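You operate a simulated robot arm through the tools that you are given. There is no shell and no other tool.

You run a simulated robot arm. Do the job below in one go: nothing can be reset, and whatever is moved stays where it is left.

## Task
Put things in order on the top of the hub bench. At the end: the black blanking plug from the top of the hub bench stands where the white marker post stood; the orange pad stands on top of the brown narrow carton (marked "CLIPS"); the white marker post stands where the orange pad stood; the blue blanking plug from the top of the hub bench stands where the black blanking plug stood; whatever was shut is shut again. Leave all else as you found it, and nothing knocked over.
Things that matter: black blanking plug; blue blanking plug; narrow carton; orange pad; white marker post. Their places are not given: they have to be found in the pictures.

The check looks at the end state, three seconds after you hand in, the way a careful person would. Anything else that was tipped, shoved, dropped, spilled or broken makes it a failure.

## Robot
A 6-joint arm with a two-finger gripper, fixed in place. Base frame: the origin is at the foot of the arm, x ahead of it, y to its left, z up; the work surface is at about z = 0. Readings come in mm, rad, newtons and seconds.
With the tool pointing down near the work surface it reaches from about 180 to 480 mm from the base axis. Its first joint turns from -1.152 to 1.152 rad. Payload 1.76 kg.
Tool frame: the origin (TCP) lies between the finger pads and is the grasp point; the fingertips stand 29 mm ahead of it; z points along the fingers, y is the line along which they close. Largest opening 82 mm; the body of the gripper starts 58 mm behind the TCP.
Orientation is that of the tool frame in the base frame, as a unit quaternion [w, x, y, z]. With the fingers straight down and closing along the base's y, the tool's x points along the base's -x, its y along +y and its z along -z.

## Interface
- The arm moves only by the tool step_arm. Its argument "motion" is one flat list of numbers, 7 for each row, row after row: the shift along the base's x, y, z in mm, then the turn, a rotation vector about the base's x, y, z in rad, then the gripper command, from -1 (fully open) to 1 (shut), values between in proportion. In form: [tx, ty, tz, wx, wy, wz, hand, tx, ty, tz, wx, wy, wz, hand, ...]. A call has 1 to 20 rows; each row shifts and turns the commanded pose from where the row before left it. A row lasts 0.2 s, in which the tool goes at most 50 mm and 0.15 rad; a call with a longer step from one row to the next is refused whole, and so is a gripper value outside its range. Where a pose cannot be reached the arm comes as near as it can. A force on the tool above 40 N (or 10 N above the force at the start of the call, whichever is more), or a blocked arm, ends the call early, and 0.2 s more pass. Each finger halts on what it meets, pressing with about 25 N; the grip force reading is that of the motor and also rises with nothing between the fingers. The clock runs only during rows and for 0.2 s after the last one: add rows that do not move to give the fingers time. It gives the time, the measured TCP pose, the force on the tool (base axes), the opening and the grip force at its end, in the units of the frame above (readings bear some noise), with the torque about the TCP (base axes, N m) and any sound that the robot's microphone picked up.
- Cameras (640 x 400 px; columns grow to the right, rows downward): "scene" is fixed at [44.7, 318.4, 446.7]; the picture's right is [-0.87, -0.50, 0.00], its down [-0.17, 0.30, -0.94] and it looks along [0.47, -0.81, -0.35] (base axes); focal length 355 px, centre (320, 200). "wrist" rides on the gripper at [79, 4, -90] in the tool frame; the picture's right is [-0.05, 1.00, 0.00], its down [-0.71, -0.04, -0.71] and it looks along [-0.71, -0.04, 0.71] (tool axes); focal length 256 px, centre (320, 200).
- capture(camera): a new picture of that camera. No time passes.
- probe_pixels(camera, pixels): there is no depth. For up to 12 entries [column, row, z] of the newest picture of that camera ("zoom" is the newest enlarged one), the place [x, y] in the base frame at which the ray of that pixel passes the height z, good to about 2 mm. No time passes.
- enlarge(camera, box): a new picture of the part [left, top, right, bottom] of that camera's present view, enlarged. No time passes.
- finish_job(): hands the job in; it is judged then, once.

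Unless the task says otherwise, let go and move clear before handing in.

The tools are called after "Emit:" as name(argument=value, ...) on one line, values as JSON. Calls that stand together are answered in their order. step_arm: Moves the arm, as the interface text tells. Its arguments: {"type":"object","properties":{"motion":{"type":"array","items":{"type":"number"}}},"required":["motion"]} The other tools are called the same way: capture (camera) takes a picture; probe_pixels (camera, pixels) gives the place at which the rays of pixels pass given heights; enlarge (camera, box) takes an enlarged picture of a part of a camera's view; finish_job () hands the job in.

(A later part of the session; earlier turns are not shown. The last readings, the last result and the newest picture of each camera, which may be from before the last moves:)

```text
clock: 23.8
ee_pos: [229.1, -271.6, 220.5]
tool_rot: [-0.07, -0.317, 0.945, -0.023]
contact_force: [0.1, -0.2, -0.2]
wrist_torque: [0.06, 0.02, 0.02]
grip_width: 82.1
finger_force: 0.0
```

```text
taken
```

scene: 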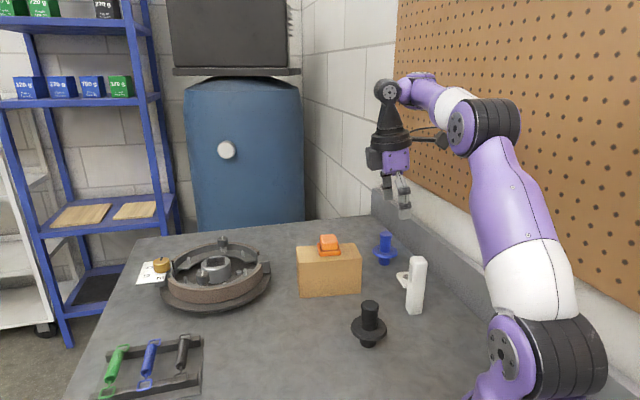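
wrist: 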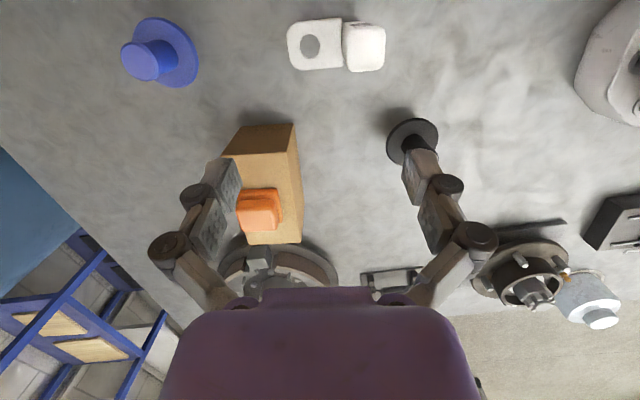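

The tilt is as wanted: fingers lean toward 217° and the closing axis is level at 127°. Now I'll try moving over the post and down to z≈150.

Emit:
step_arm(motion=[-18, -1, -5, 0, 0, 0, -1, -18, -1, -5, 0, 0, 0, -1, -17.1, -0.9, -5, 0, 0, 0, -1, 0, 0, -25, 0, 0, 0, -1, 0, 0, -30, 0, 0, 0, -1, 0, 0, 0, 0, 0, 0, -1, 0, 0, 0, 0, 0, 0, -1])

Emit:
capture(camera="wrist")

Emit:
capture(camera="scene")

```text
clock: 25.4
ee_pos: [213.1, -309.8, 204.5]
tool_rot: [-0.07, -0.318, 0.945, -0.023]
contact_force: [-0.1, 0.0, 0.6]
wrist_torque: [-0.03, -0.02, 0.02]
grip_width: 81.9
finger_force: 0.2
out of reach, approached as far as the arm can: row 1, 2, 3, 4, 5
```

```text
taken
```

wrist: 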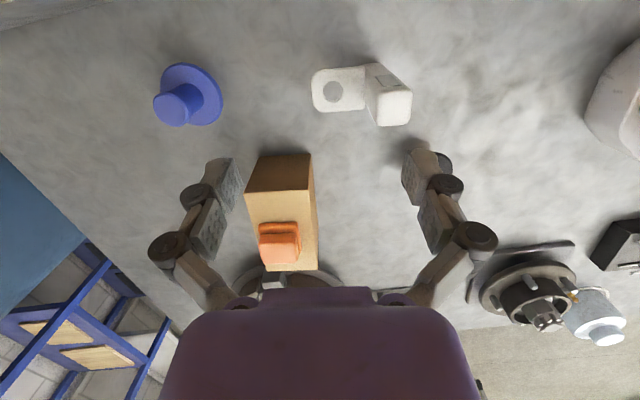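

```text
taken
```

scene: 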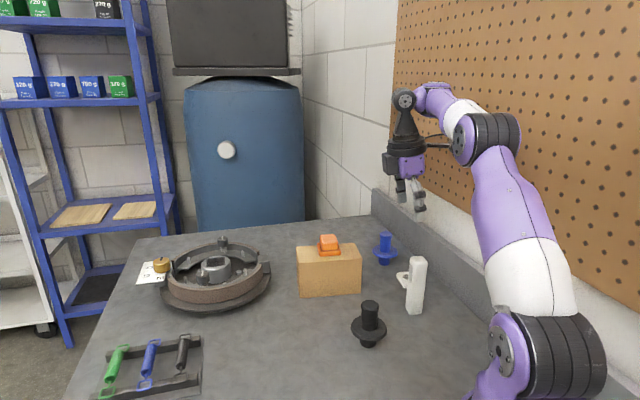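

The stop point again lies on the same limit, and some flagged rows don't fit a simple joint-1 line, so I need to learn what constrains the arm here. I'll remove the tilt, go up to z≈260 and try the post's x,y from higher.

Emit:
step_arm(motion=[0, 0, 20, 0.045, -0.06, 0, -1, 0, 0, 20, 0.045, -0.06, 0, -1, 0, 0, 20, 0, 0, 0, -1, 0, 0, 0, 0, 0, 0, -1])

Emit:
step_arm(motion=[-10, 10, 0, 0, 0, 0, -1, -10, 10, 0, 0, 0, 0, -1, -9, 8, 0, 0, 0, 0, -1, -8, 7, 0, 0, 0, 0, -1, 0, 0, 0, 0, 0, 0, -1])

Emit:
capture(camera="scene")

```text
clock: 26.4
ee_pos: [214.2, -310.8, 259.1]
tool_rot: [0.0, -0.32, 0.947, -0.002]
contact_force: [0.0, -0.6, 0.0]
wrist_torque: [-0.02, 0.02, 0.0]
grip_width: 81.9
finger_force: 0.1
out of reach, approached as far as the arm can: row 2
```

```text
clock: 27.6
ee_pos: [176.2, -275.3, 259.0]
tool_rot: [0.001, -0.319, 0.948, -0.001]
contact_force: [-0.3, -0.5, 0.9]
wrist_torque: [0.02, 0.02, 0.01]
grip_width: 81.9
finger_force: 0.0
```

```text
taken
```

scene: 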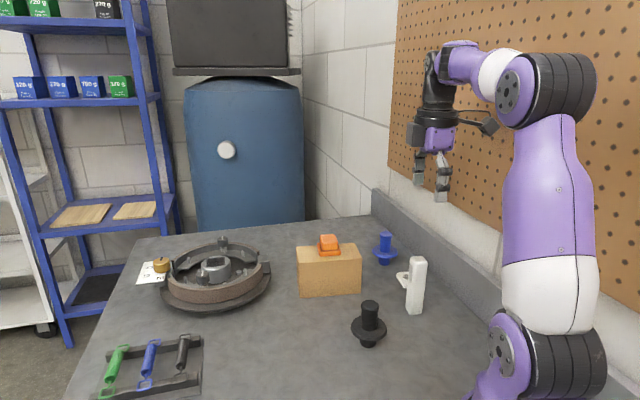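

At z=259 the post's x,y is reachable with a vertical tool, so the limit depends on height. I'll descend in small steps to find where it starts to bind.

Emit:
step_arm(motion=[0, 0, -5, 0, 0, 0, -1, 0, 0, -5, 0, 0, 0, -1, 0, 0, -5, 0, 0, 0, -1, 0, 0, -5, 0, 0, 0, -1, 0, 0, -5, 0, 0, 0, -1, 0, 0, -5, 0, 0, 0, -1, 0, 0, -5, 0, 0, 0, -1, 0, 0, -5, 0, 0, 0, -1, 0, 0, 0, 0, 0, 0, -1])

Emit:
capture(camera="scene")

Emit:
capture(camera="wrist")

```text
clock: 29.6
ee_pos: [176.1, -277.1, 217.6]
tool_rot: [0.0, -0.319, 0.948, -0.001]
contact_force: [-0.2, 0.2, -0.2]
wrist_torque: [0.0, 0.02, 0.0]
grip_width: 82.0
finger_force: 0.1
```

```text
taken
```

scene: 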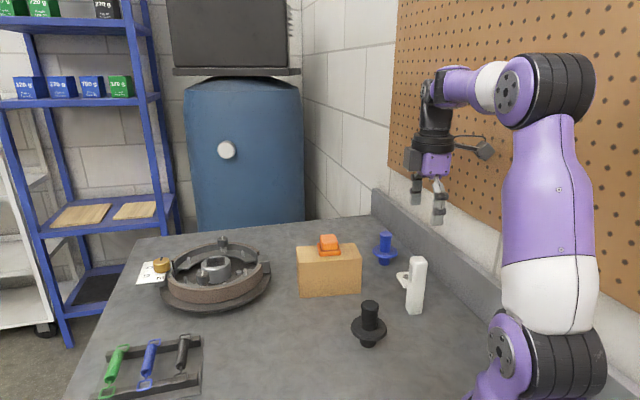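

```text
taken
```

wrist: 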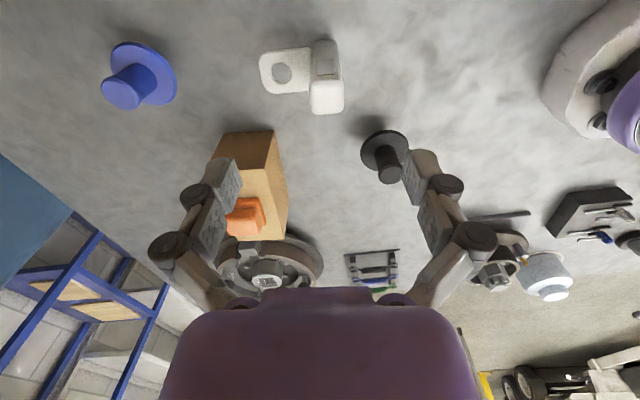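

The arm is now in a different elbow posture and reaches the post's x,y at z=218 without limits, so no tilt is needed. I'll turn back to close along 37° (clear of the lug) at this height.

Emit:
step_arm(motion=[0, 0, 0, 0, 0, -0.1436, -1, 0, 0, 0, 0, 0, -0.1436, -1, 0, 0, 0, 0, 0, -0.1436, -1, 0, 0, 0, 0, 0, -0.1436, -1, 0, 0, 0, 0, 0, -0.1436, -1, 0, 0, 0, 0, 0, -0.1436, -1, 0, 0, 0, 0, 0, -0.1436, -1, 0, 0, 0, 0, 0, -0.1436, -1, 0, 0, 0, 0, 0, -0.1436, -1, 0, 0, 0, 0, 0, -0.1436, -1, 0, 0, 0, 0, 0, -0.1436, -1, 0, 0, -20, 0, 0, 0, -1, 0, 0, -20, 0, 0, 0, -1, 0, 0, -20, 0, 0, 0, -1, 0, 0, 0, 0, 0, 0, -1])

Emit:
capture(camera="wrist")

Emit:
capture(camera="scene")

```text
clock: 32.8
ee_pos: [176.4, -276.9, 158.7]
tool_rot: [0.0, 0.448, 0.894, -0.002]
contact_force: [-0.1, 0.0, -0.3]
wrist_torque: [0.01, -0.01, 0.01]
grip_width: 81.8
finger_force: 0.1
```

```text
taken
```

wrist: 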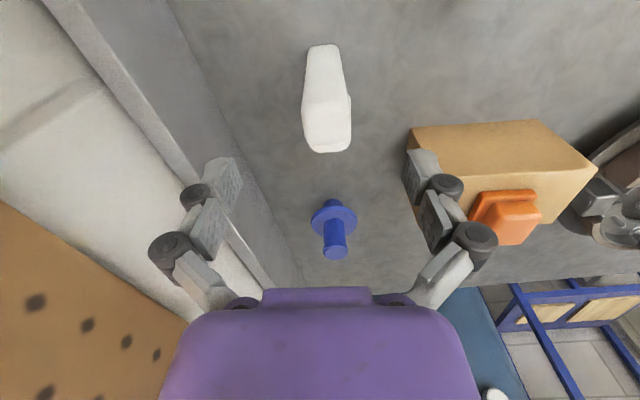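

```text
taken
```

scene: 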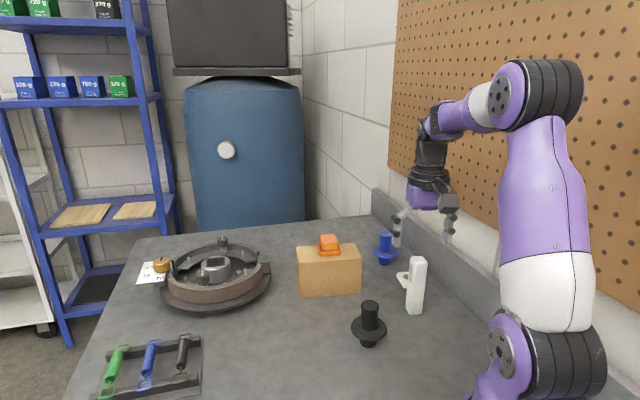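

The tool is above the post at z=159, with the post seen at (326,100) and the lug hidden behind it as expected. I'll enlarge to measure the offset.

Emit:
enlarge(camera="wrist", box=[256, 30, 400, 170])

```text
2.86 times, centred on (328, 100) of wrist
```

zoom: 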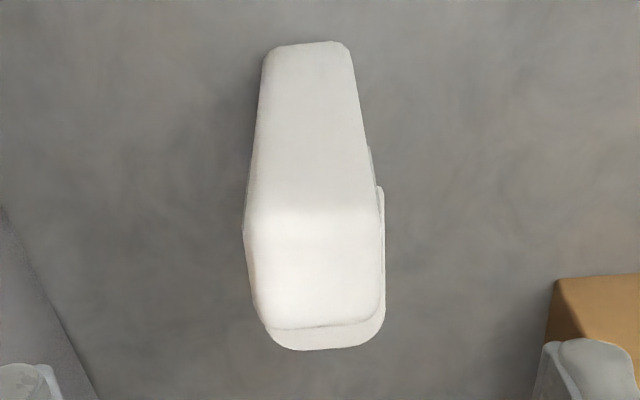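

Emit:
probe_pixels(camera="zoom", pixels=[[266, 50, 0], [349, 45, 0], [247, 215, 108], [382, 208, 108], [262, 325, 108], [380, 318, 108], [247, 215, 112], [382, 208, 112], [262, 325, 112], [380, 318, 112], [320, 330, 50], [325, 350, 50]])

```text
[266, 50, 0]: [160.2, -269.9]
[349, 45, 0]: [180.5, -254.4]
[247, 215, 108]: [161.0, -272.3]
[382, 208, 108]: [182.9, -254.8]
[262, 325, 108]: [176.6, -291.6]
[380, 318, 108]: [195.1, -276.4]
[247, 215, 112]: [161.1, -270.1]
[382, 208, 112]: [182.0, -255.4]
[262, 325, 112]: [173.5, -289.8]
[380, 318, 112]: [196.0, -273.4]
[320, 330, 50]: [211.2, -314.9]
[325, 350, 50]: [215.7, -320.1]
```

The post centre is about (178,-273), so I'll shift by (1.6,3.7), lower to z≈88 (tips at ~59, above the lug level), and check before closing.

Emit:
step_arm(motion=[1.6, 3.7, 0, 0, 0, 0, -1, 0, 0, -25, 0, 0, 0, -1, 0, 0, -25, 0, 0, 0, -1, 0, 0, -21, 0, 0, 0, -1, 0, 0, 0, 0, 0, 0, -1])

Emit:
capture(camera="wrist")

Emit:
enlarge(camera="scene", box=[360, 200, 480, 330])

```text
clock: 34.0
ee_pos: [178.7, -272.9, 87.1]
tool_rot: [0.0, 0.449, 0.894, -0.001]
contact_force: [0.0, -0.1, -0.6]
wrist_torque: [0.0, 0.0, -0.02]
grip_width: 81.9
finger_force: 0.1
```

```text
taken
```

wrist: 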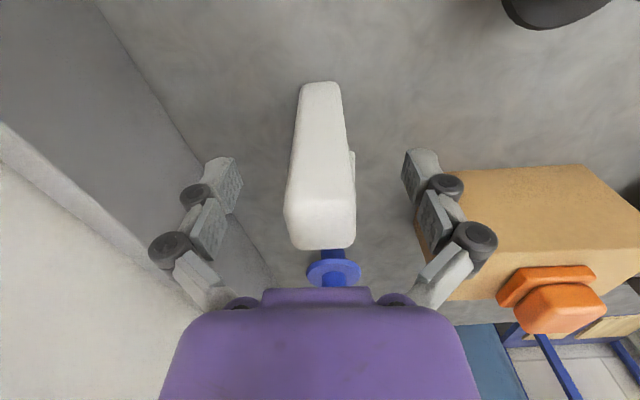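

```text
3.08 times, centred on (420, 265) of scene
```

zoom: 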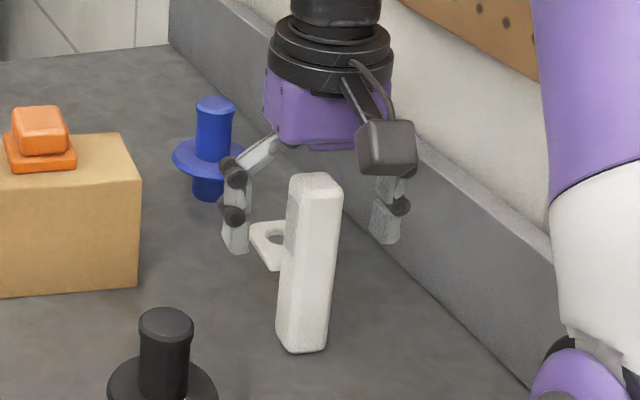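

The post is centred between the fingers (columns 286–355). Closing now.

Emit:
step_arm(motion=[0, 0, 0, 0, 0, 0, 0.0, 0, 0, 0, 0, 0, 0, 0.3, 0, 0, 0, 0, 0, 0, 0.6, 0, 0, 0, 0, 0, 0, 1, 0, 0, 0, 0, 0, 0, 1])

Emit:
capture(camera="wrist")

Emit:
enlarge(camera="scene", box=[360, 200, 480, 330])

```text
clock: 35.2
ee_pos: [177.6, -272.6, 86.4]
tool_rot: [0.0, 0.449, 0.893, -0.001]
contact_force: [2.1, -1.6, 2.7]
wrist_torque: [-0.12, -0.08, 0.03]
grip_width: 26.6
finger_force: 25.3
```

```text
taken
```

wrist: 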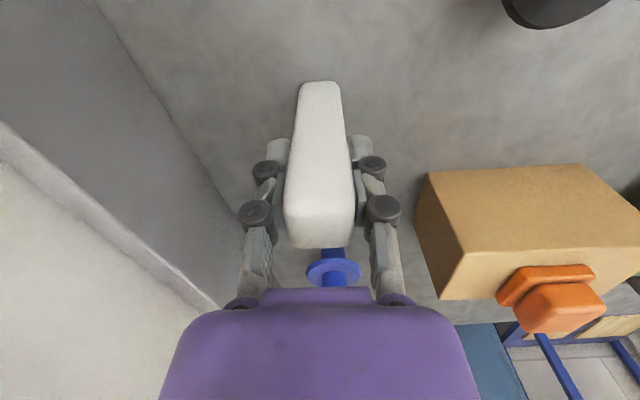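

```text
3.08 times, centred on (420, 265) of scene
```

zoom: 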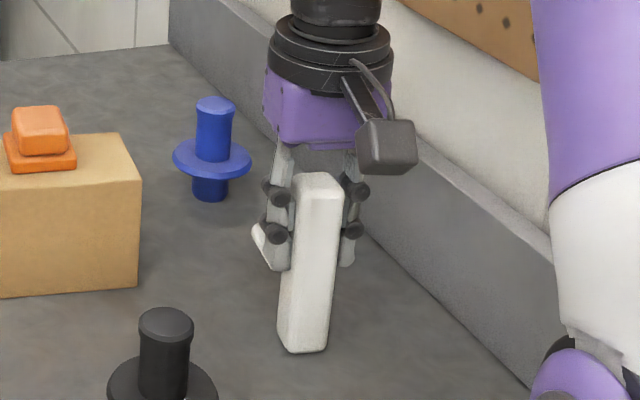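

The post is gripped at 26.6 mm and didn't shift. I'll lift it straight up by about 105 mm and check.

Emit:
step_arm(motion=[0, 0, 5, 0, 0, 0, 1, 0, 0, 15, 0, 0, 0, 1, 0, 0, 30, 0, 0, 0, 1, 0, 0, 30, 0, 0, 0, 1, 0, 0, 25, 0, 0, 0, 1, 0, 0, 0, 0, 0, 0, 1])

Emit:
capture(camera="scene")

Emit:
capture(camera="wrist")

```text
clock: 36.6
ee_pos: [177.8, -270.8, 192.8]
tool_rot: [0.0, 0.449, 0.893, -0.001]
contact_force: [-0.3, -0.8, -2.7]
wrist_torque: [0.02, -0.01, -0.02]
grip_width: 26.7
finger_force: 25.0
```

```text
taken
```

scene: 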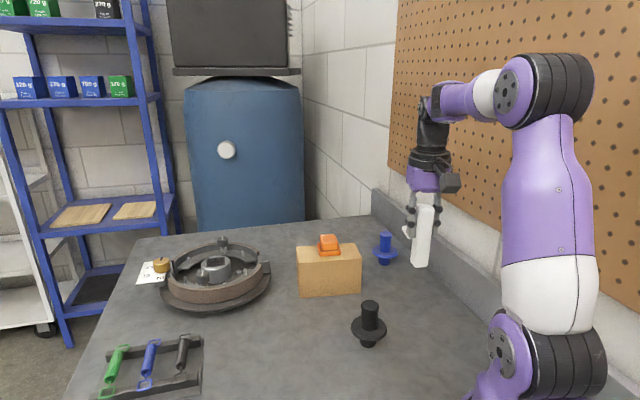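

```text
taken
```

wrist: 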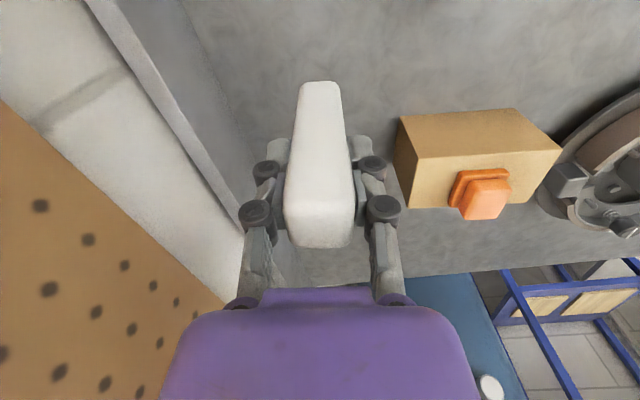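

The post is held upright. I'll carry it at z≈193 to above the pad's old spot (376,-50).

Emit:
step_arm(motion=[24.8, 27.6, 0, 0, 0, 0, 1, 24.8, 27.6, 0, 0, 0, 0, 1, 24.8, 27.6, 0, 0, 0, 0, 1, 24.8, 27.6, 0, 0, 0, 0, 1, 24.8, 27.6, 0, 0, 0, 0, 1, 24.8, 27.6, 0, 0, 0, 0, 1, 24.8, 27.6, 0, 0, 0, 0, 1, 24.6, 27.6, 0, 0, 0, 0, 1, 0, 0, 0, 0, 0, 0, 1, 0, 0, 0, 0, 0, 0, 1])

Emit:
capture(camera="scene")

Emit:
capture(camera="wrist")

```text
clock: 38.8
ee_pos: [376.2, -51.3, 192.3]
tool_rot: [0.0, 0.448, 0.894, 0.0]
contact_force: [0.4, 0.5, -3.8]
wrist_torque: [0.02, -0.01, 0.02]
grip_width: 26.7
finger_force: 25.2
```

```text
taken
```

scene: 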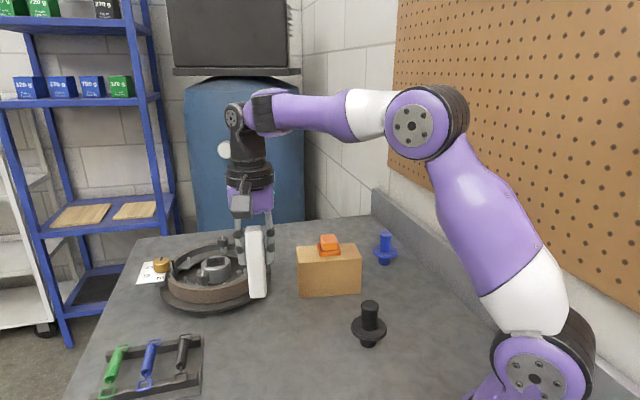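

```text
taken
```

wrist: 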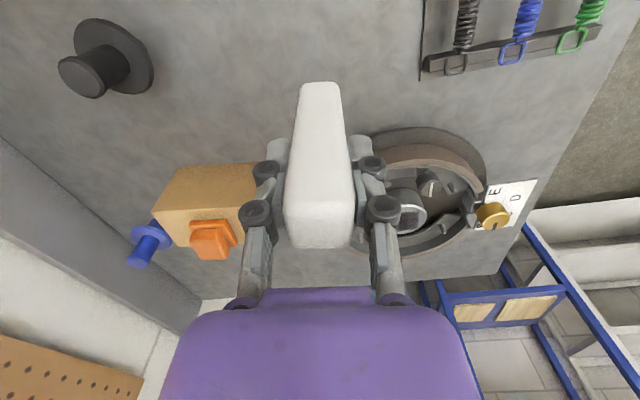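

Over the target at (376,-51). I'll lower to about z=91 and then check before touching down.

Emit:
step_arm(motion=[0, 1, -30, 0, 0, 0, 1, 0, 0, -30, 0, 0, 0, 1, 0, 0, -25, 0, 0, 0, 1, 0, 0, -15, 0, 0, 0, 1, 0, 0, 0, 0, 0, 0, 1])

Emit:
enlarge(camera="scene", box=[190, 230, 330, 370])

Emit:
capture(camera="wrist")

```text
clock: 40.0
ee_pos: [377.4, -51.9, 91.2]
tool_rot: [0.0, 0.448, 0.894, -0.001]
contact_force: [0.4, 0.8, -2.4]
wrist_torque: [0.01, 0.03, 0.0]
grip_width: 27.0
finger_force: 25.3
```

```text
2.86 times, centred on (260, 300) of scene
```

zoom: 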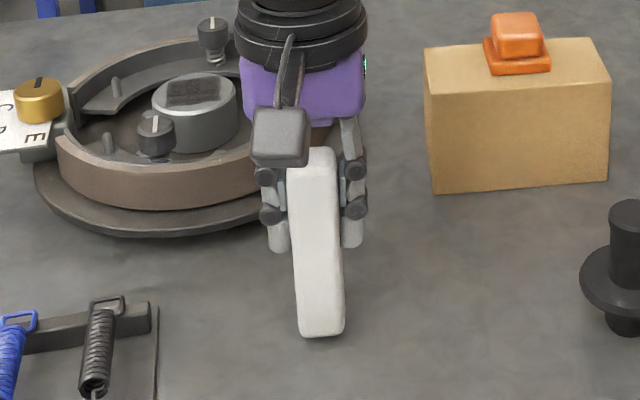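

```text
taken
```

wrist: 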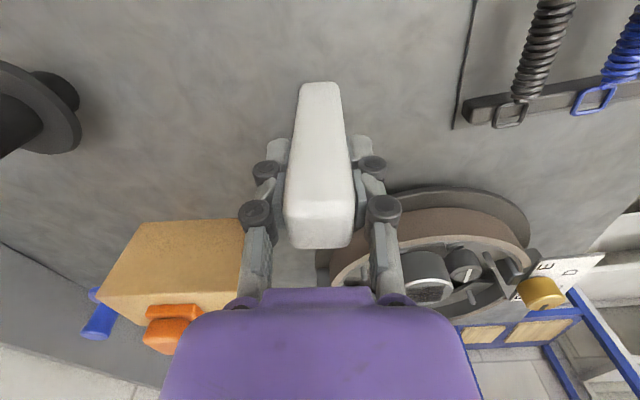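

The post foot is about 4–5 mm above the bench and upright. I'll inch down while watching force.

Emit:
step_arm(motion=[-0.5, 1, -2, 0, 0, 0, 1, 0, 0, -1.5, 0, 0, 0, 1, 0, 0, 0, 0, 0, 0, 1])

```text
clock: 40.8
ee_pos: [377.3, -48.9, 88.6]
tool_rot: [-0.001, 0.449, 0.894, 0.0]
contact_force: [-0.2, 0.4, -4.1]
wrist_torque: [-0.01, -0.03, -0.02]
grip_width: 26.5
finger_force: 25.4
```

Emit:
step_arm(motion=[0, 0, -1, 0, 0, 0, 1, 0, 0, -1, 0, 0, 0, 1, 0, 0, 0, 0, 0, 0, 1])

```text
clock: 41.6
ee_pos: [377.1, -49.2, 87.3]
tool_rot: [0.0, 0.449, 0.894, 0.0]
contact_force: [-6.3, 1.0, 14.1]
wrist_torque: [0.14, 0.46, -0.01]
grip_width: 26.6
finger_force: 25.0
```

Touchdown confirmed (14 N up). I'll ease up slightly and open the fingers gradually.

Emit:
step_arm(motion=[0, 0, 0.8, 0, 0, 0, 1, 0, 0, 0, 0, 0, 0, 0.33, 0, 0, 0, 0, 0, 0, 0.25, 0, 0, 0, 0, 0, 0, 0.1, 0, 0, 0, 0, 0, 0, -0.2, 0, 0, 0, 0, 0, 0, -0.2])

Emit:
capture(camera="wrist")

Emit:
enlarge(camera="scene", box=[190, 230, 330, 370])

```text
clock: 43.0
ee_pos: [377.3, -49.8, 86.2]
tool_rot: [-0.001, 0.449, 0.894, -0.001]
contact_force: [0.3, -0.4, -0.4]
wrist_torque: [0.02, -0.01, 0.0]
grip_width: 49.0
finger_force: 0.0
```

```text
taken
```

wrist: 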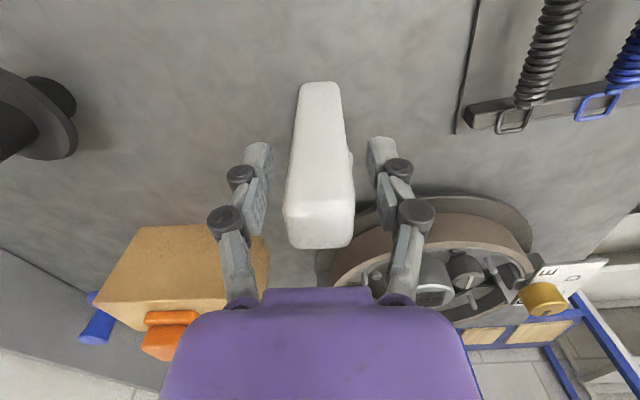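

```text
2.86 times, centred on (260, 300) of scene
```

zoom: 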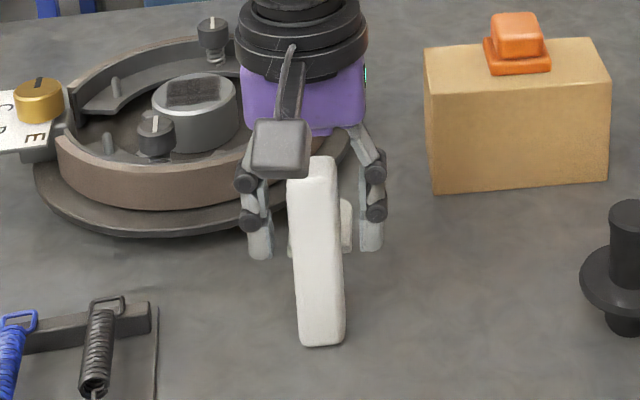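

The post stands on its own. I'll rise straight up to clear it, then check its placement.

Emit:
step_arm(motion=[0, 0, 20, 0, 0, 0, -0.3, 0, 0, 35, 0, 0, 0, -0.3, 0, 0, 40, 0, 0, 0, -0.3, 0, 0, 20, 0, 0, 0, -1, 0, 0, 0, 0, 0, 0, -1])

Emit:
capture(camera="wrist")

Emit:
enlarge(camera="scene", box=[200, 240, 320, 370])

```text
clock: 44.2
ee_pos: [376.0, -49.5, 203.8]
tool_rot: [0.0, 0.448, 0.894, -0.001]
contact_force: [0.2, 1.0, 0.1]
wrist_torque: [-0.01, -0.01, -0.02]
grip_width: 82.0
finger_force: 0.0
```

```text
taken
```

wrist: 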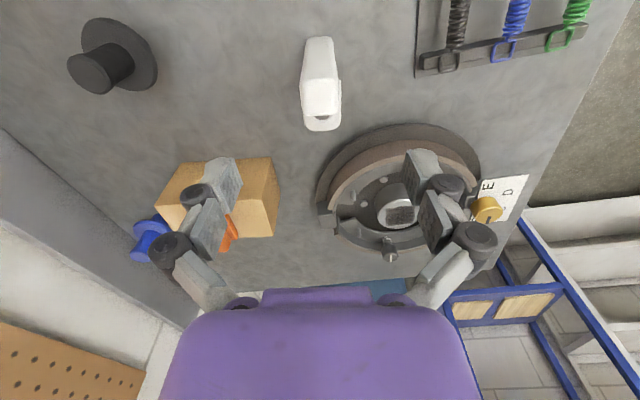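

```text
3.08 times, centred on (260, 305) of scene
```

zoom: 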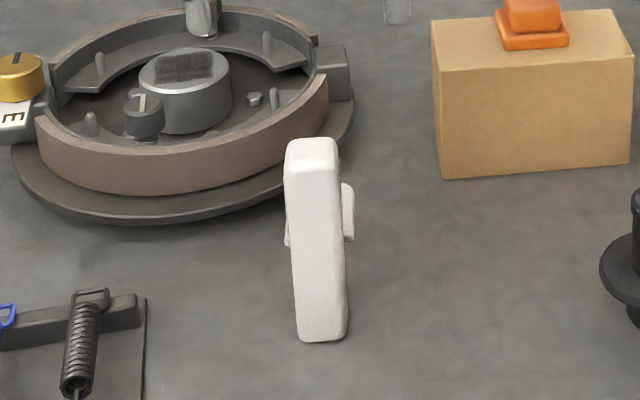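

The post stands upright; I'll check its foot position against the pad's original centre (376,-50).

Emit:
probe_pixels(camera="zoom", pixels=[[298, 339, 0], [345, 336, 0], [322, 339, 0]])

Emit:
enlarge(camera="wrist", box=[272, 25, 368, 140])

```text
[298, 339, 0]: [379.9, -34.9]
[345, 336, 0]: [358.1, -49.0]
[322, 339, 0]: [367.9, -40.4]
```

```text
3.48 times, centred on (320, 82) of wrist
```

zoom: 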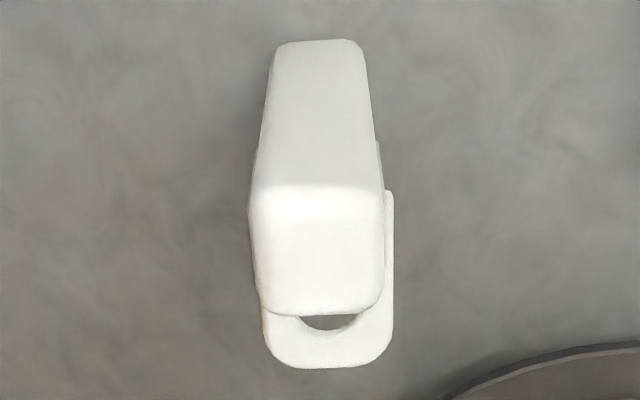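

The post centre is about (377,-52), within 2 mm of the pad's old centre. Next I'll go over the black plug near (219,-151) for a precise look.

Emit:
step_arm(motion=[-31.4, -20.3, 0, 0, 0, 0, -1, -31.4, -20.3, 0, 0, 0, 0, -1, -31.4, -20.3, 0, 0, 0, 0, -1, -31.4, -20.3, 0, 0, 0, 0, -1, -31.4, -20.3, 0, 0, 0, 0, -1, 0, 0, -30, 0, 0, 0, -1, 0, 0, -30, 0, 0, 0, -1, 0, 0, 0, 0, 0, 0, -1])

Emit:
capture(camera="wrist")

Emit:
enlarge(camera="wrist", box=[256, 60, 384, 160])

Emit:
enlarge(camera="scene", box=[330, 285, 410, 355])

```text
clock: 46.0
ee_pos: [218.4, -152.9, 142.1]
tool_rot: [0.0, 0.448, 0.894, -0.001]
contact_force: [-0.3, 0.9, -1.0]
wrist_torque: [0.01, 0.02, -0.02]
grip_width: 81.9
finger_force: 0.1
```

```text
taken
```

wrist: 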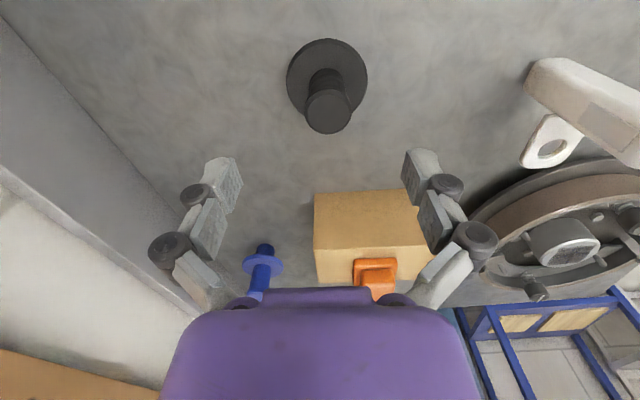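

```text
4.00 times, centred on (320, 110) of wrist
```

zoom: 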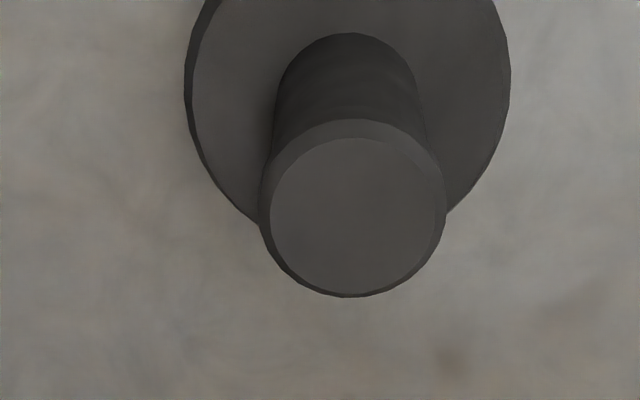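

```text
5.71 times, centred on (370, 320) of scene
```

zoom: 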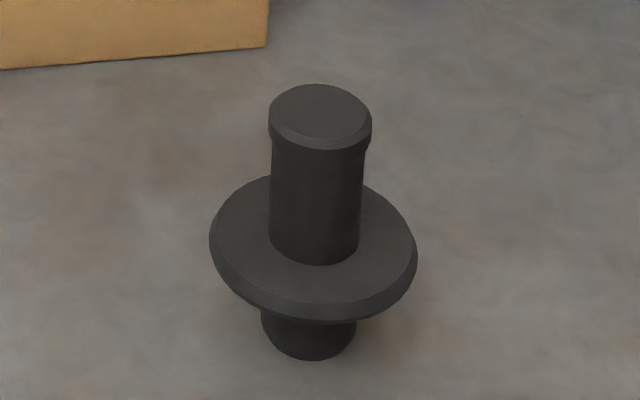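

The plug's top rim is centred near wrist (328,112). I'll enlarge the whole plug and probe top, flange and base points.

Emit:
enlarge(camera="wrist", box=[264, 30, 392, 140])

Emit:
probe_pixels(camera="wrist", pixels=[[328, 112, 75], [328, 112, 78], [328, 112, 81], [286.3, 83, 22], [367.5, 83, 22], [326.5, 38.5, 15]])

Emit:
probe_pixels(camera="scene", pixels=[[369.8, 304.6, 74], [369.8, 304.6, 77], [369.8, 304.6, 80], [368.25, 348, 0], [369.8, 330, 20], [369.8, 330, 25], [369.8, 330, 30]])

```text
3.64 times, centred on (328, 85) of wrist
```

zoom: 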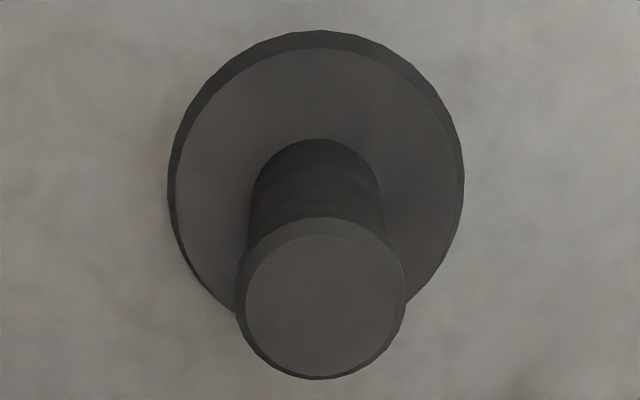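

```text
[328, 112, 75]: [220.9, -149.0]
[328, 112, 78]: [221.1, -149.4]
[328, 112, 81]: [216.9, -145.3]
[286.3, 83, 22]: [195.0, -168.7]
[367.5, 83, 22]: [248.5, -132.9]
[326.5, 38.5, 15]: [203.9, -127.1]
```

```text
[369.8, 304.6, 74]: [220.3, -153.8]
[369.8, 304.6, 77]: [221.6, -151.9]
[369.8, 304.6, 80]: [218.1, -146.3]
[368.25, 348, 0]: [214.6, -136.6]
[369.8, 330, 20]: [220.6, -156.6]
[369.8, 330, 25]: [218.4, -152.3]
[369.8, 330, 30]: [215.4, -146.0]
```

The plug is about 76 mm tall with its flange top at z≈31, and it sits about 5 mm off in the closing direction. I'll shift (2.1,4.4), lower to z≈69 (tips ~40, above the flange), and check.

Emit:
step_arm(motion=[2.1, 4.4, 0, 0, 0, 0, -1, 0, 0, -25, 0, 0, 0, -1, 0, 0, -25, 0, 0, 0, -1, 0, 0, -22, 0, 0, 0, -1, 0, 0, 0, 0, 0, 0, -1])

Emit:
capture(camera="wrist")

Emit:
enlarge(camera="scene", box=[310, 240, 430, 360])

```text
clock: 47.2
ee_pos: [220.3, -146.7, 70.7]
tool_rot: [-0.001, 0.449, 0.894, 0.0]
contact_force: [0.3, -0.4, -0.6]
wrist_torque: [-0.01, -0.01, -0.01]
grip_width: 82.3
finger_force: 0.1
```

```text
taken
```

wrist: 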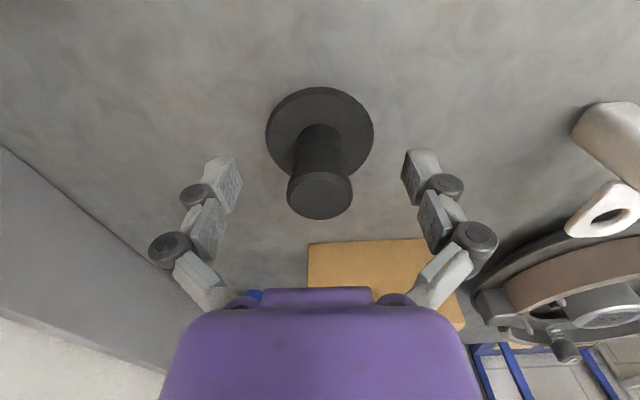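

```text
3.33 times, centred on (370, 300) of scene
```

zoom: 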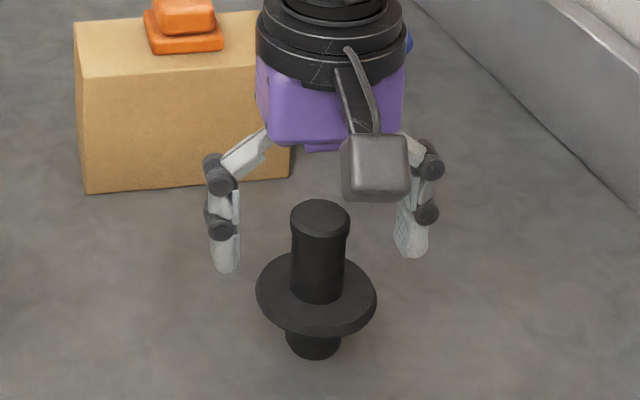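

The plug is centred in the closing direction (rim columns 287–352), about 2.5 mm farther along the other axis. I'll nudge (1.5,-2.2) and close.

Emit:
step_arm(motion=[1.5, -2.2, -1, 0, 0, 0, -1, 0, 0, 0, 0, 0, 0, 0.0, 0, 0, 0, 0, 0, 0, 0.2, 0, 0, 0, 0, 0, 0, 0.5, 0, 0, 0, 0, 0, 0, 1, 0, 0, 0, 0, 0, 0, 1])

Emit:
capture(camera="wrist")

Emit:
enlarge(camera="scene", box=[310, 240, 430, 360])

```text
clock: 48.6
ee_pos: [222.0, -147.6, 70.5]
tool_rot: [0.0, 0.447, 0.894, 0.0]
contact_force: [-0.5, -0.9, 10.4]
wrist_torque: [0.03, 0.09, 0.01]
grip_width: 27.1
finger_force: 24.5
```

```text
taken
```

wrist: 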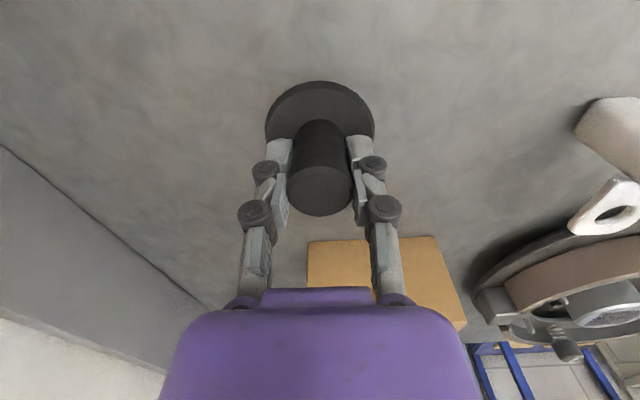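

```text
3.33 times, centred on (370, 300) of scene
```

zoom: 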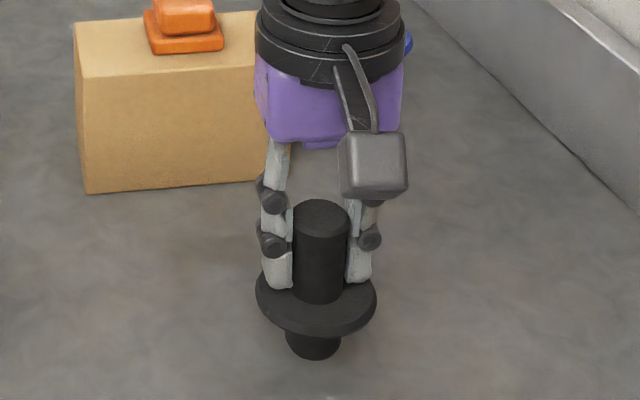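

The plug is gripped at 27.1 mm on its stub. I'll lift it to z≈150 and check that it hangs straight.

Emit:
step_arm(motion=[0, 0, 5, 0, 0, 0, 1, 0, 0, 15, 0, 0, 0, 1, 0, 0, 30, 0, 0, 0, 1, 0, 0, 30, 0, 0, 0, 1, 0, 0, 0, 0, 0, 0, 1])

Emit:
capture(camera="wrist")

Emit:
capture(camera="scene")

```text
clock: 49.8
ee_pos: [222.6, -148.4, 150.6]
tool_rot: [0.0, 0.448, 0.894, -0.001]
contact_force: [-0.1, -0.7, -1.5]
wrist_torque: [0.01, 0.02, -0.01]
grip_width: 27.4
finger_force: 25.0
```

```text
taken
```

wrist: 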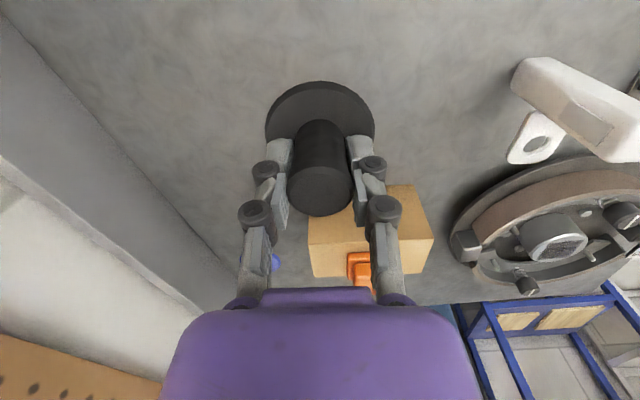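

```text
taken
```

scene: 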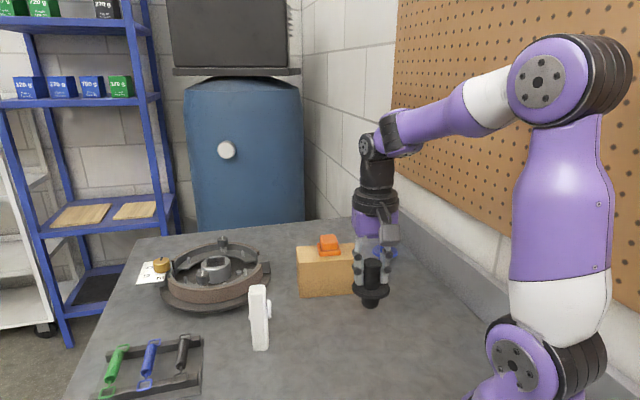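

Held upright and clear of the bench. I'll carry it to above the post's old place (≈177.5,-273).

Emit:
step_arm(motion=[-11.2, -31.2, 0, 0, 0, 0, 1, -11.2, -31.2, 0, 0, 0, 0, 1, -11.2, -31.2, 0, 0, 0, 0, 1, -11.2, -31.2, 0, 0, 0, 0, 1, 0, 0, 0, 0, 0, 0, 1, 0, 0, 0, 0, 0, 0, 1])

Emit:
capture(camera="wrist")

Emit:
capture(camera="scene")

```text
clock: 51.2
ee_pos: [178.3, -275.1, 149.3]
tool_rot: [0.0, 0.449, 0.893, 0.0]
contact_force: [-0.1, 0.8, -2.3]
wrist_torque: [0.04, -0.04, 0.02]
grip_width: 27.1
finger_force: 24.5
```

```text
taken
```

wrist: 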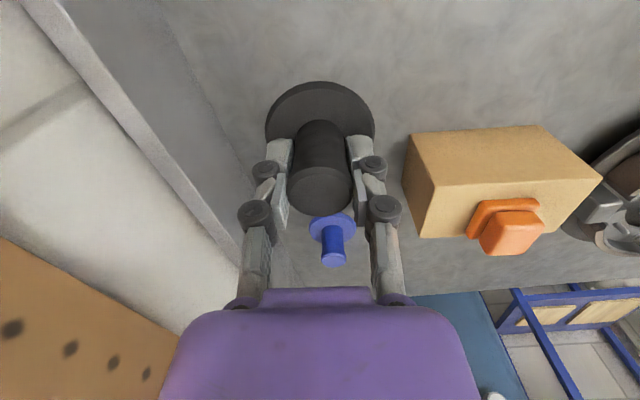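

```text
taken
```

scene: 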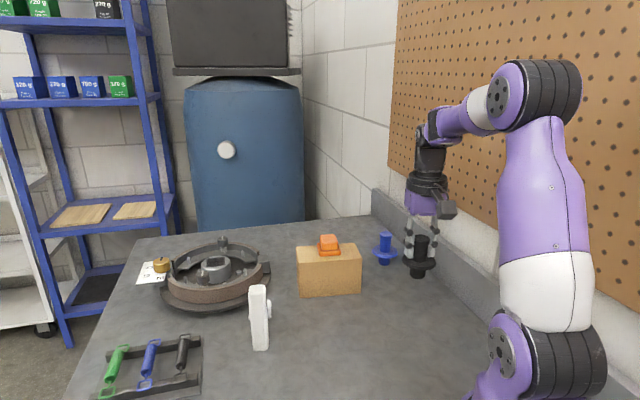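

Reached (178,-275,149). I'll nudge y by +1.5 and lower to about z=76.

Emit:
step_arm(motion=[-0.5, 1.5, -25, 0, 0, 0, 1, 0, 0, -25, 0, 0, 0, 1, 0, 0, -20, 0, 0, 0, 1, 0, 0, -4, 0, 0, 0, 1, 0, 0, 0, 0, 0, 0, 1])

Emit:
enlarge(camera="scene", box=[360, 210, 480, 330])

```text
clock: 52.4
ee_pos: [177.0, -272.0, 74.2]
tool_rot: [0.0, 0.449, 0.894, -0.001]
contact_force: [0.9, -0.1, -1.5]
wrist_torque: [0.01, 0.01, -0.01]
grip_width: 27.0
finger_force: 24.7
```

```text
3.33 times, centred on (420, 270) of scene
```

zoom: 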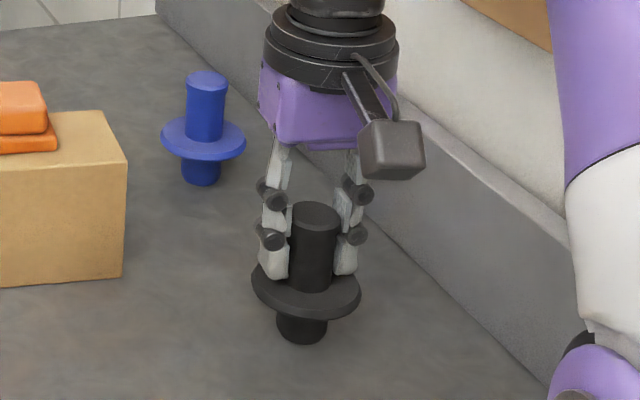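

The plug is a few mm above the bench. I'll inch down and watch the force.

Emit:
step_arm(motion=[0.3, -0.5, -1.5, 0, 0, 0, 1, 0, 0, -1.5, 0, 0, 0, 1, 0, 0, 0, 0, 0, 0, 1])

```text
clock: 53.2
ee_pos: [176.2, -272.5, 72.5]
tool_rot: [-0.001, 0.449, 0.894, 0.0]
contact_force: [0.5, -0.8, -1.5]
wrist_torque: [-0.02, -0.02, 0.01]
grip_width: 27.3
finger_force: 24.8
```

Emit:
step_arm(motion=[0.5, -0.3, -1, 0, 0, 0, 1, 0, 0, -1, 0, 0, 0, 1, 0, 0, 0, 0, 0, 0, 1])

```text
clock: 54.0
ee_pos: [177.1, -273.7, 70.4]
tool_rot: [-0.001, 0.449, 0.894, 0.0]
contact_force: [0.1, -0.7, -1.2]
wrist_torque: [0.0, 0.01, -0.01]
grip_width: 27.1
finger_force: 25.1
```

Emit:
step_arm(motion=[0, 0, -0.8, 0, 0, 0, 1, 0, 0, 0, 0, 0, 0, 1])

```text
clock: 54.6
ee_pos: [177.5, -273.7, 69.8]
tool_rot: [-0.001, 0.449, 0.894, 0.0]
contact_force: [-2.4, 1.3, 12.2]
wrist_torque: [0.12, 0.24, -0.02]
grip_width: 27.1
finger_force: 24.9
```

Touchdown confirmed (12 N up) at (177.5,-273.7). I'll ease up a little and open slowly.

Emit:
step_arm(motion=[0, 0, 0.6, 0, 0, 0, 1, 0, 0, 0, 0, 0, 0, 0.3, 0, 0, 0, 0, 0, 0, 0.2, 0, 0, 0, 0, 0, 0, 0.05, 0, 0, 0, 0, 0, 0, -0.2, 0, 0, 0, 0, 0, 0, -0.2])

Emit:
capture(camera="wrist")

Emit:
enlarge(camera="scene", box=[360, 210, 480, 330])

```text
clock: 56.0
ee_pos: [178.6, -272.2, 70.9]
tool_rot: [0.0, 0.448, 0.894, 0.0]
contact_force: [0.7, -0.6, -0.2]
wrist_torque: [0.01, -0.01, 0.0]
grip_width: 49.3
finger_force: 0.1
```

```text
taken
```

wrist: 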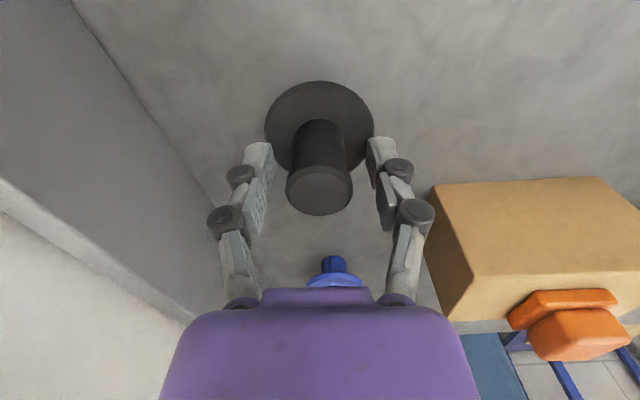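

```text
3.33 times, centred on (420, 270) of scene
```

zoom: 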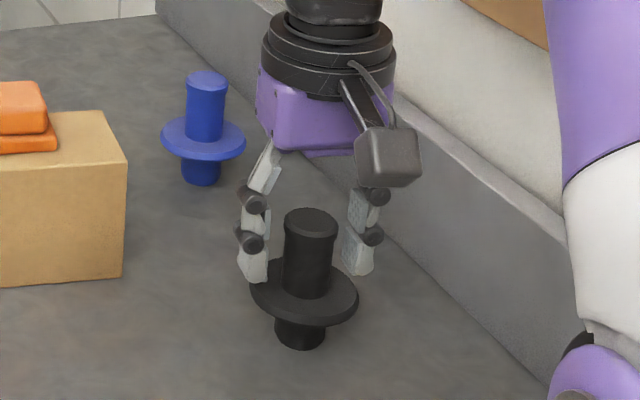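

The black plug stands upright at the post's old spot. I'll rise and head toward the blue plug, near the edge of the reach.

Emit:
step_arm(motion=[0, 0, 20, 0, 0, 0, -0.2, 0, 0, 30, 0, 0, 0, -0.2, 0, 0, 40, 0, 0, 0, -1, 22, -26, 0, 0, 0, 0, -1, 22, -26, 0, 0, 0, 0, -1, 22, -26, 0, 0, 0, 0, -1, 22, -26, 0, 0, 0, 0, -1, 0, 0, 0, 0, 0, 0, -1])

Emit:
capture(camera="wrist")

Emit:
capture(camera="scene")

```text
clock: 57.8
ee_pos: [264.7, -375.2, 157.6]
tool_rot: [-0.001, 0.448, 0.894, -0.001]
contact_force: [-0.1, -0.5, -0.4]
wrist_torque: [-0.02, 0.0, 0.03]
grip_width: 82.0
finger_force: 0.1
```

```text
taken
```

wrist: 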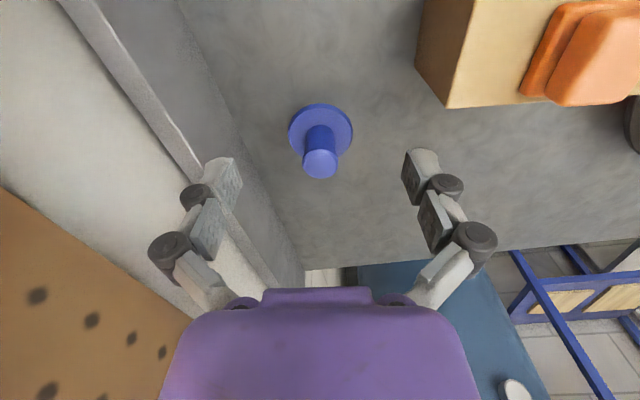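

```text
taken
```

scene: 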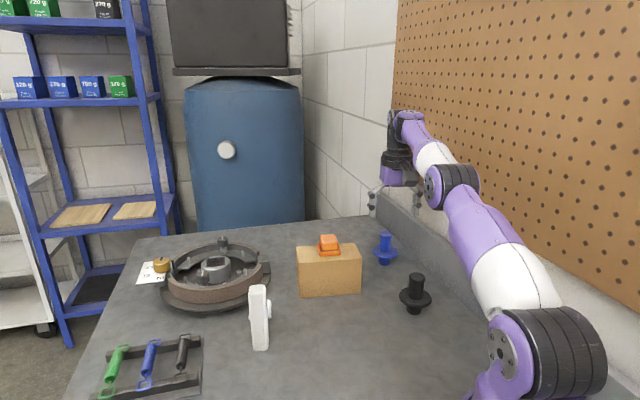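

The blue plug is at (320,140), right on the tool's centre line. I'll enlarge and probe it for exact position, along with checking the black plug's final position in the scene.

Emit:
enlarge(camera="wrist", box=[256, 90, 384, 190])

Emit:
probe_pixels(camera="wrist", pixels=[[320, 163, 76], [320, 163, 74], [320, 163, 78], [288, 132, 27], [353, 132, 27], [320, 132, 29]])

Emit:
enlarge(camera="scene", box=[360, 225, 440, 325])

```text
4.00 times, centred on (320, 140) of wrist
```

zoom: 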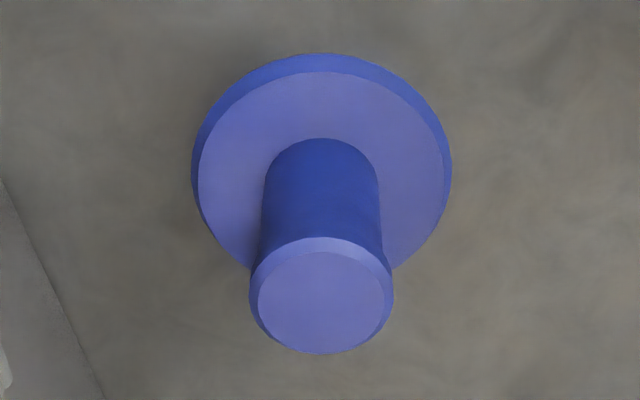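

```text
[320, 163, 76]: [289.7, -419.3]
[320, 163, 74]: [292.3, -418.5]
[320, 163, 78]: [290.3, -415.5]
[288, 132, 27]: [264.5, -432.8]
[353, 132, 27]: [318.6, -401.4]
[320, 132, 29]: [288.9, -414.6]
```

```text
4.00 times, centred on (400, 275) of scene
```

zoom: 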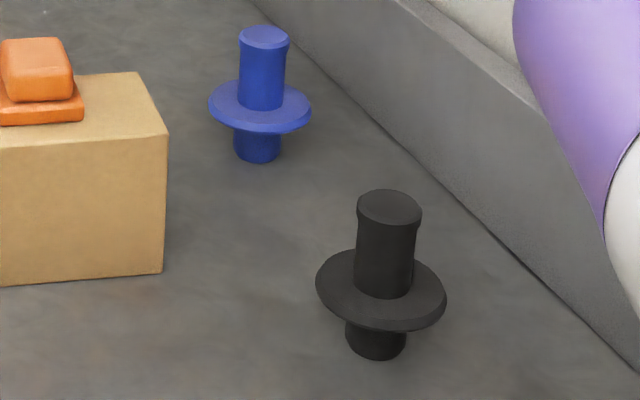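

Blue plug centre ≈(291,-417), about 508 mm from the base, beyond the straight-down reach. I'll tilt the fingers outward 0.25 rad about the closing axis (pads stay parallel to the plug's axis) while still high, then see.

Emit:
step_arm(motion=[0, 0, 0, -0.1, -0.075, 0, -1, 0, 0, 0, -0.1, -0.075, 0, -1, 0, 0, 0, 0, 0, 0, -1])

Emit:
capture(camera="wrist")

Emit:
capture(camera="scene")

```text
clock: 58.6
ee_pos: [267.2, -377.9, 160.5]
tool_rot: [0.113, 0.445, 0.887, -0.056]
contact_force: [0.3, 0.7, -0.1]
wrist_torque: [-0.03, -0.04, 0.01]
grip_width: 82.0
finger_force: 0.0
```

```text
taken
```

wrist: 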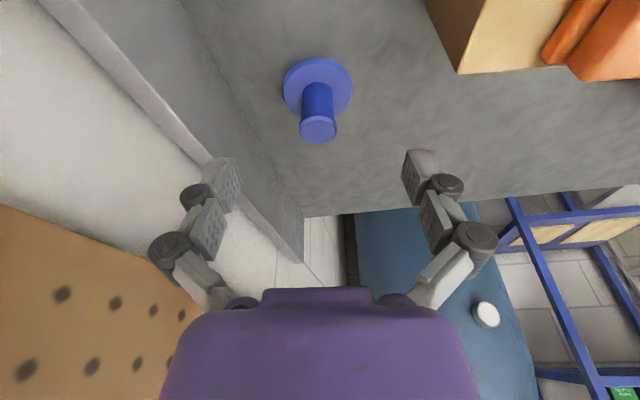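

```text
taken
```

scene: 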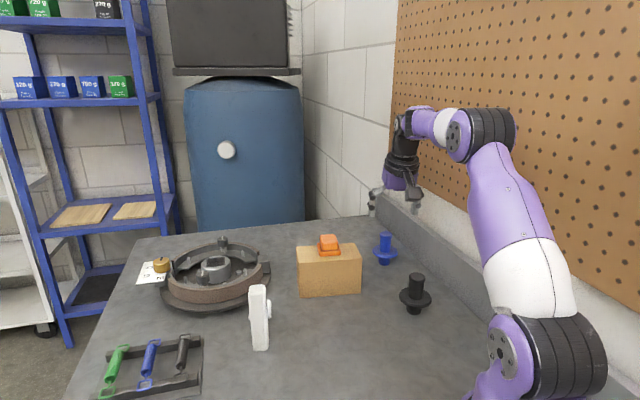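

The tilt is correct (fingers lean toward −53°, closing axis level). I'll move out over the blue plug to about (289,-414,125).

Emit:
step_arm(motion=[7.2, -12, -5, 0, 0, 0, -1, 7.3, -12, -10, 0, 0, 0, -1, 7.3, -12.1, -20, 0, 0, 0, -1, 0, 0, 0, 0, 0, 0, -1])

Emit:
capture(camera="wrist")

Emit:
capture(camera="scene")

```text
clock: 59.6
ee_pos: [289.7, -412.9, 123.6]
tool_rot: [0.111, 0.445, 0.887, -0.056]
contact_force: [-0.1, -0.7, 0.1]
wrist_torque: [0.0, -0.02, 0.04]
grip_width: 82.1
finger_force: 0.1
```

```text
taken
```

wrist: 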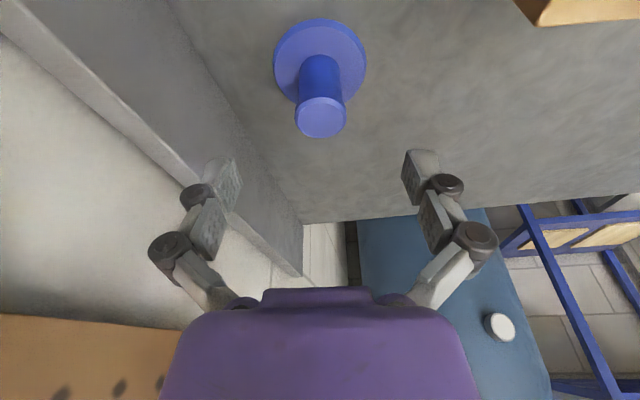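

```text
taken
```

scene: 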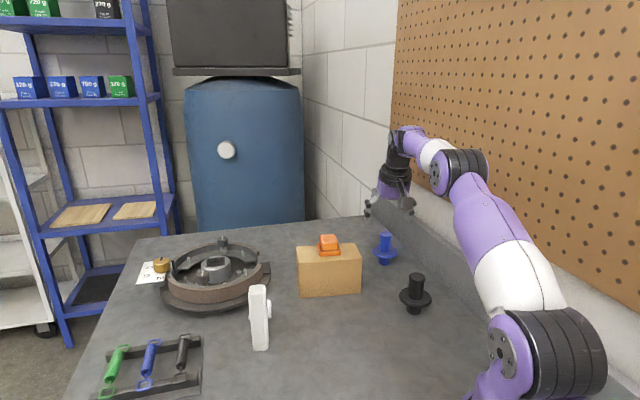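

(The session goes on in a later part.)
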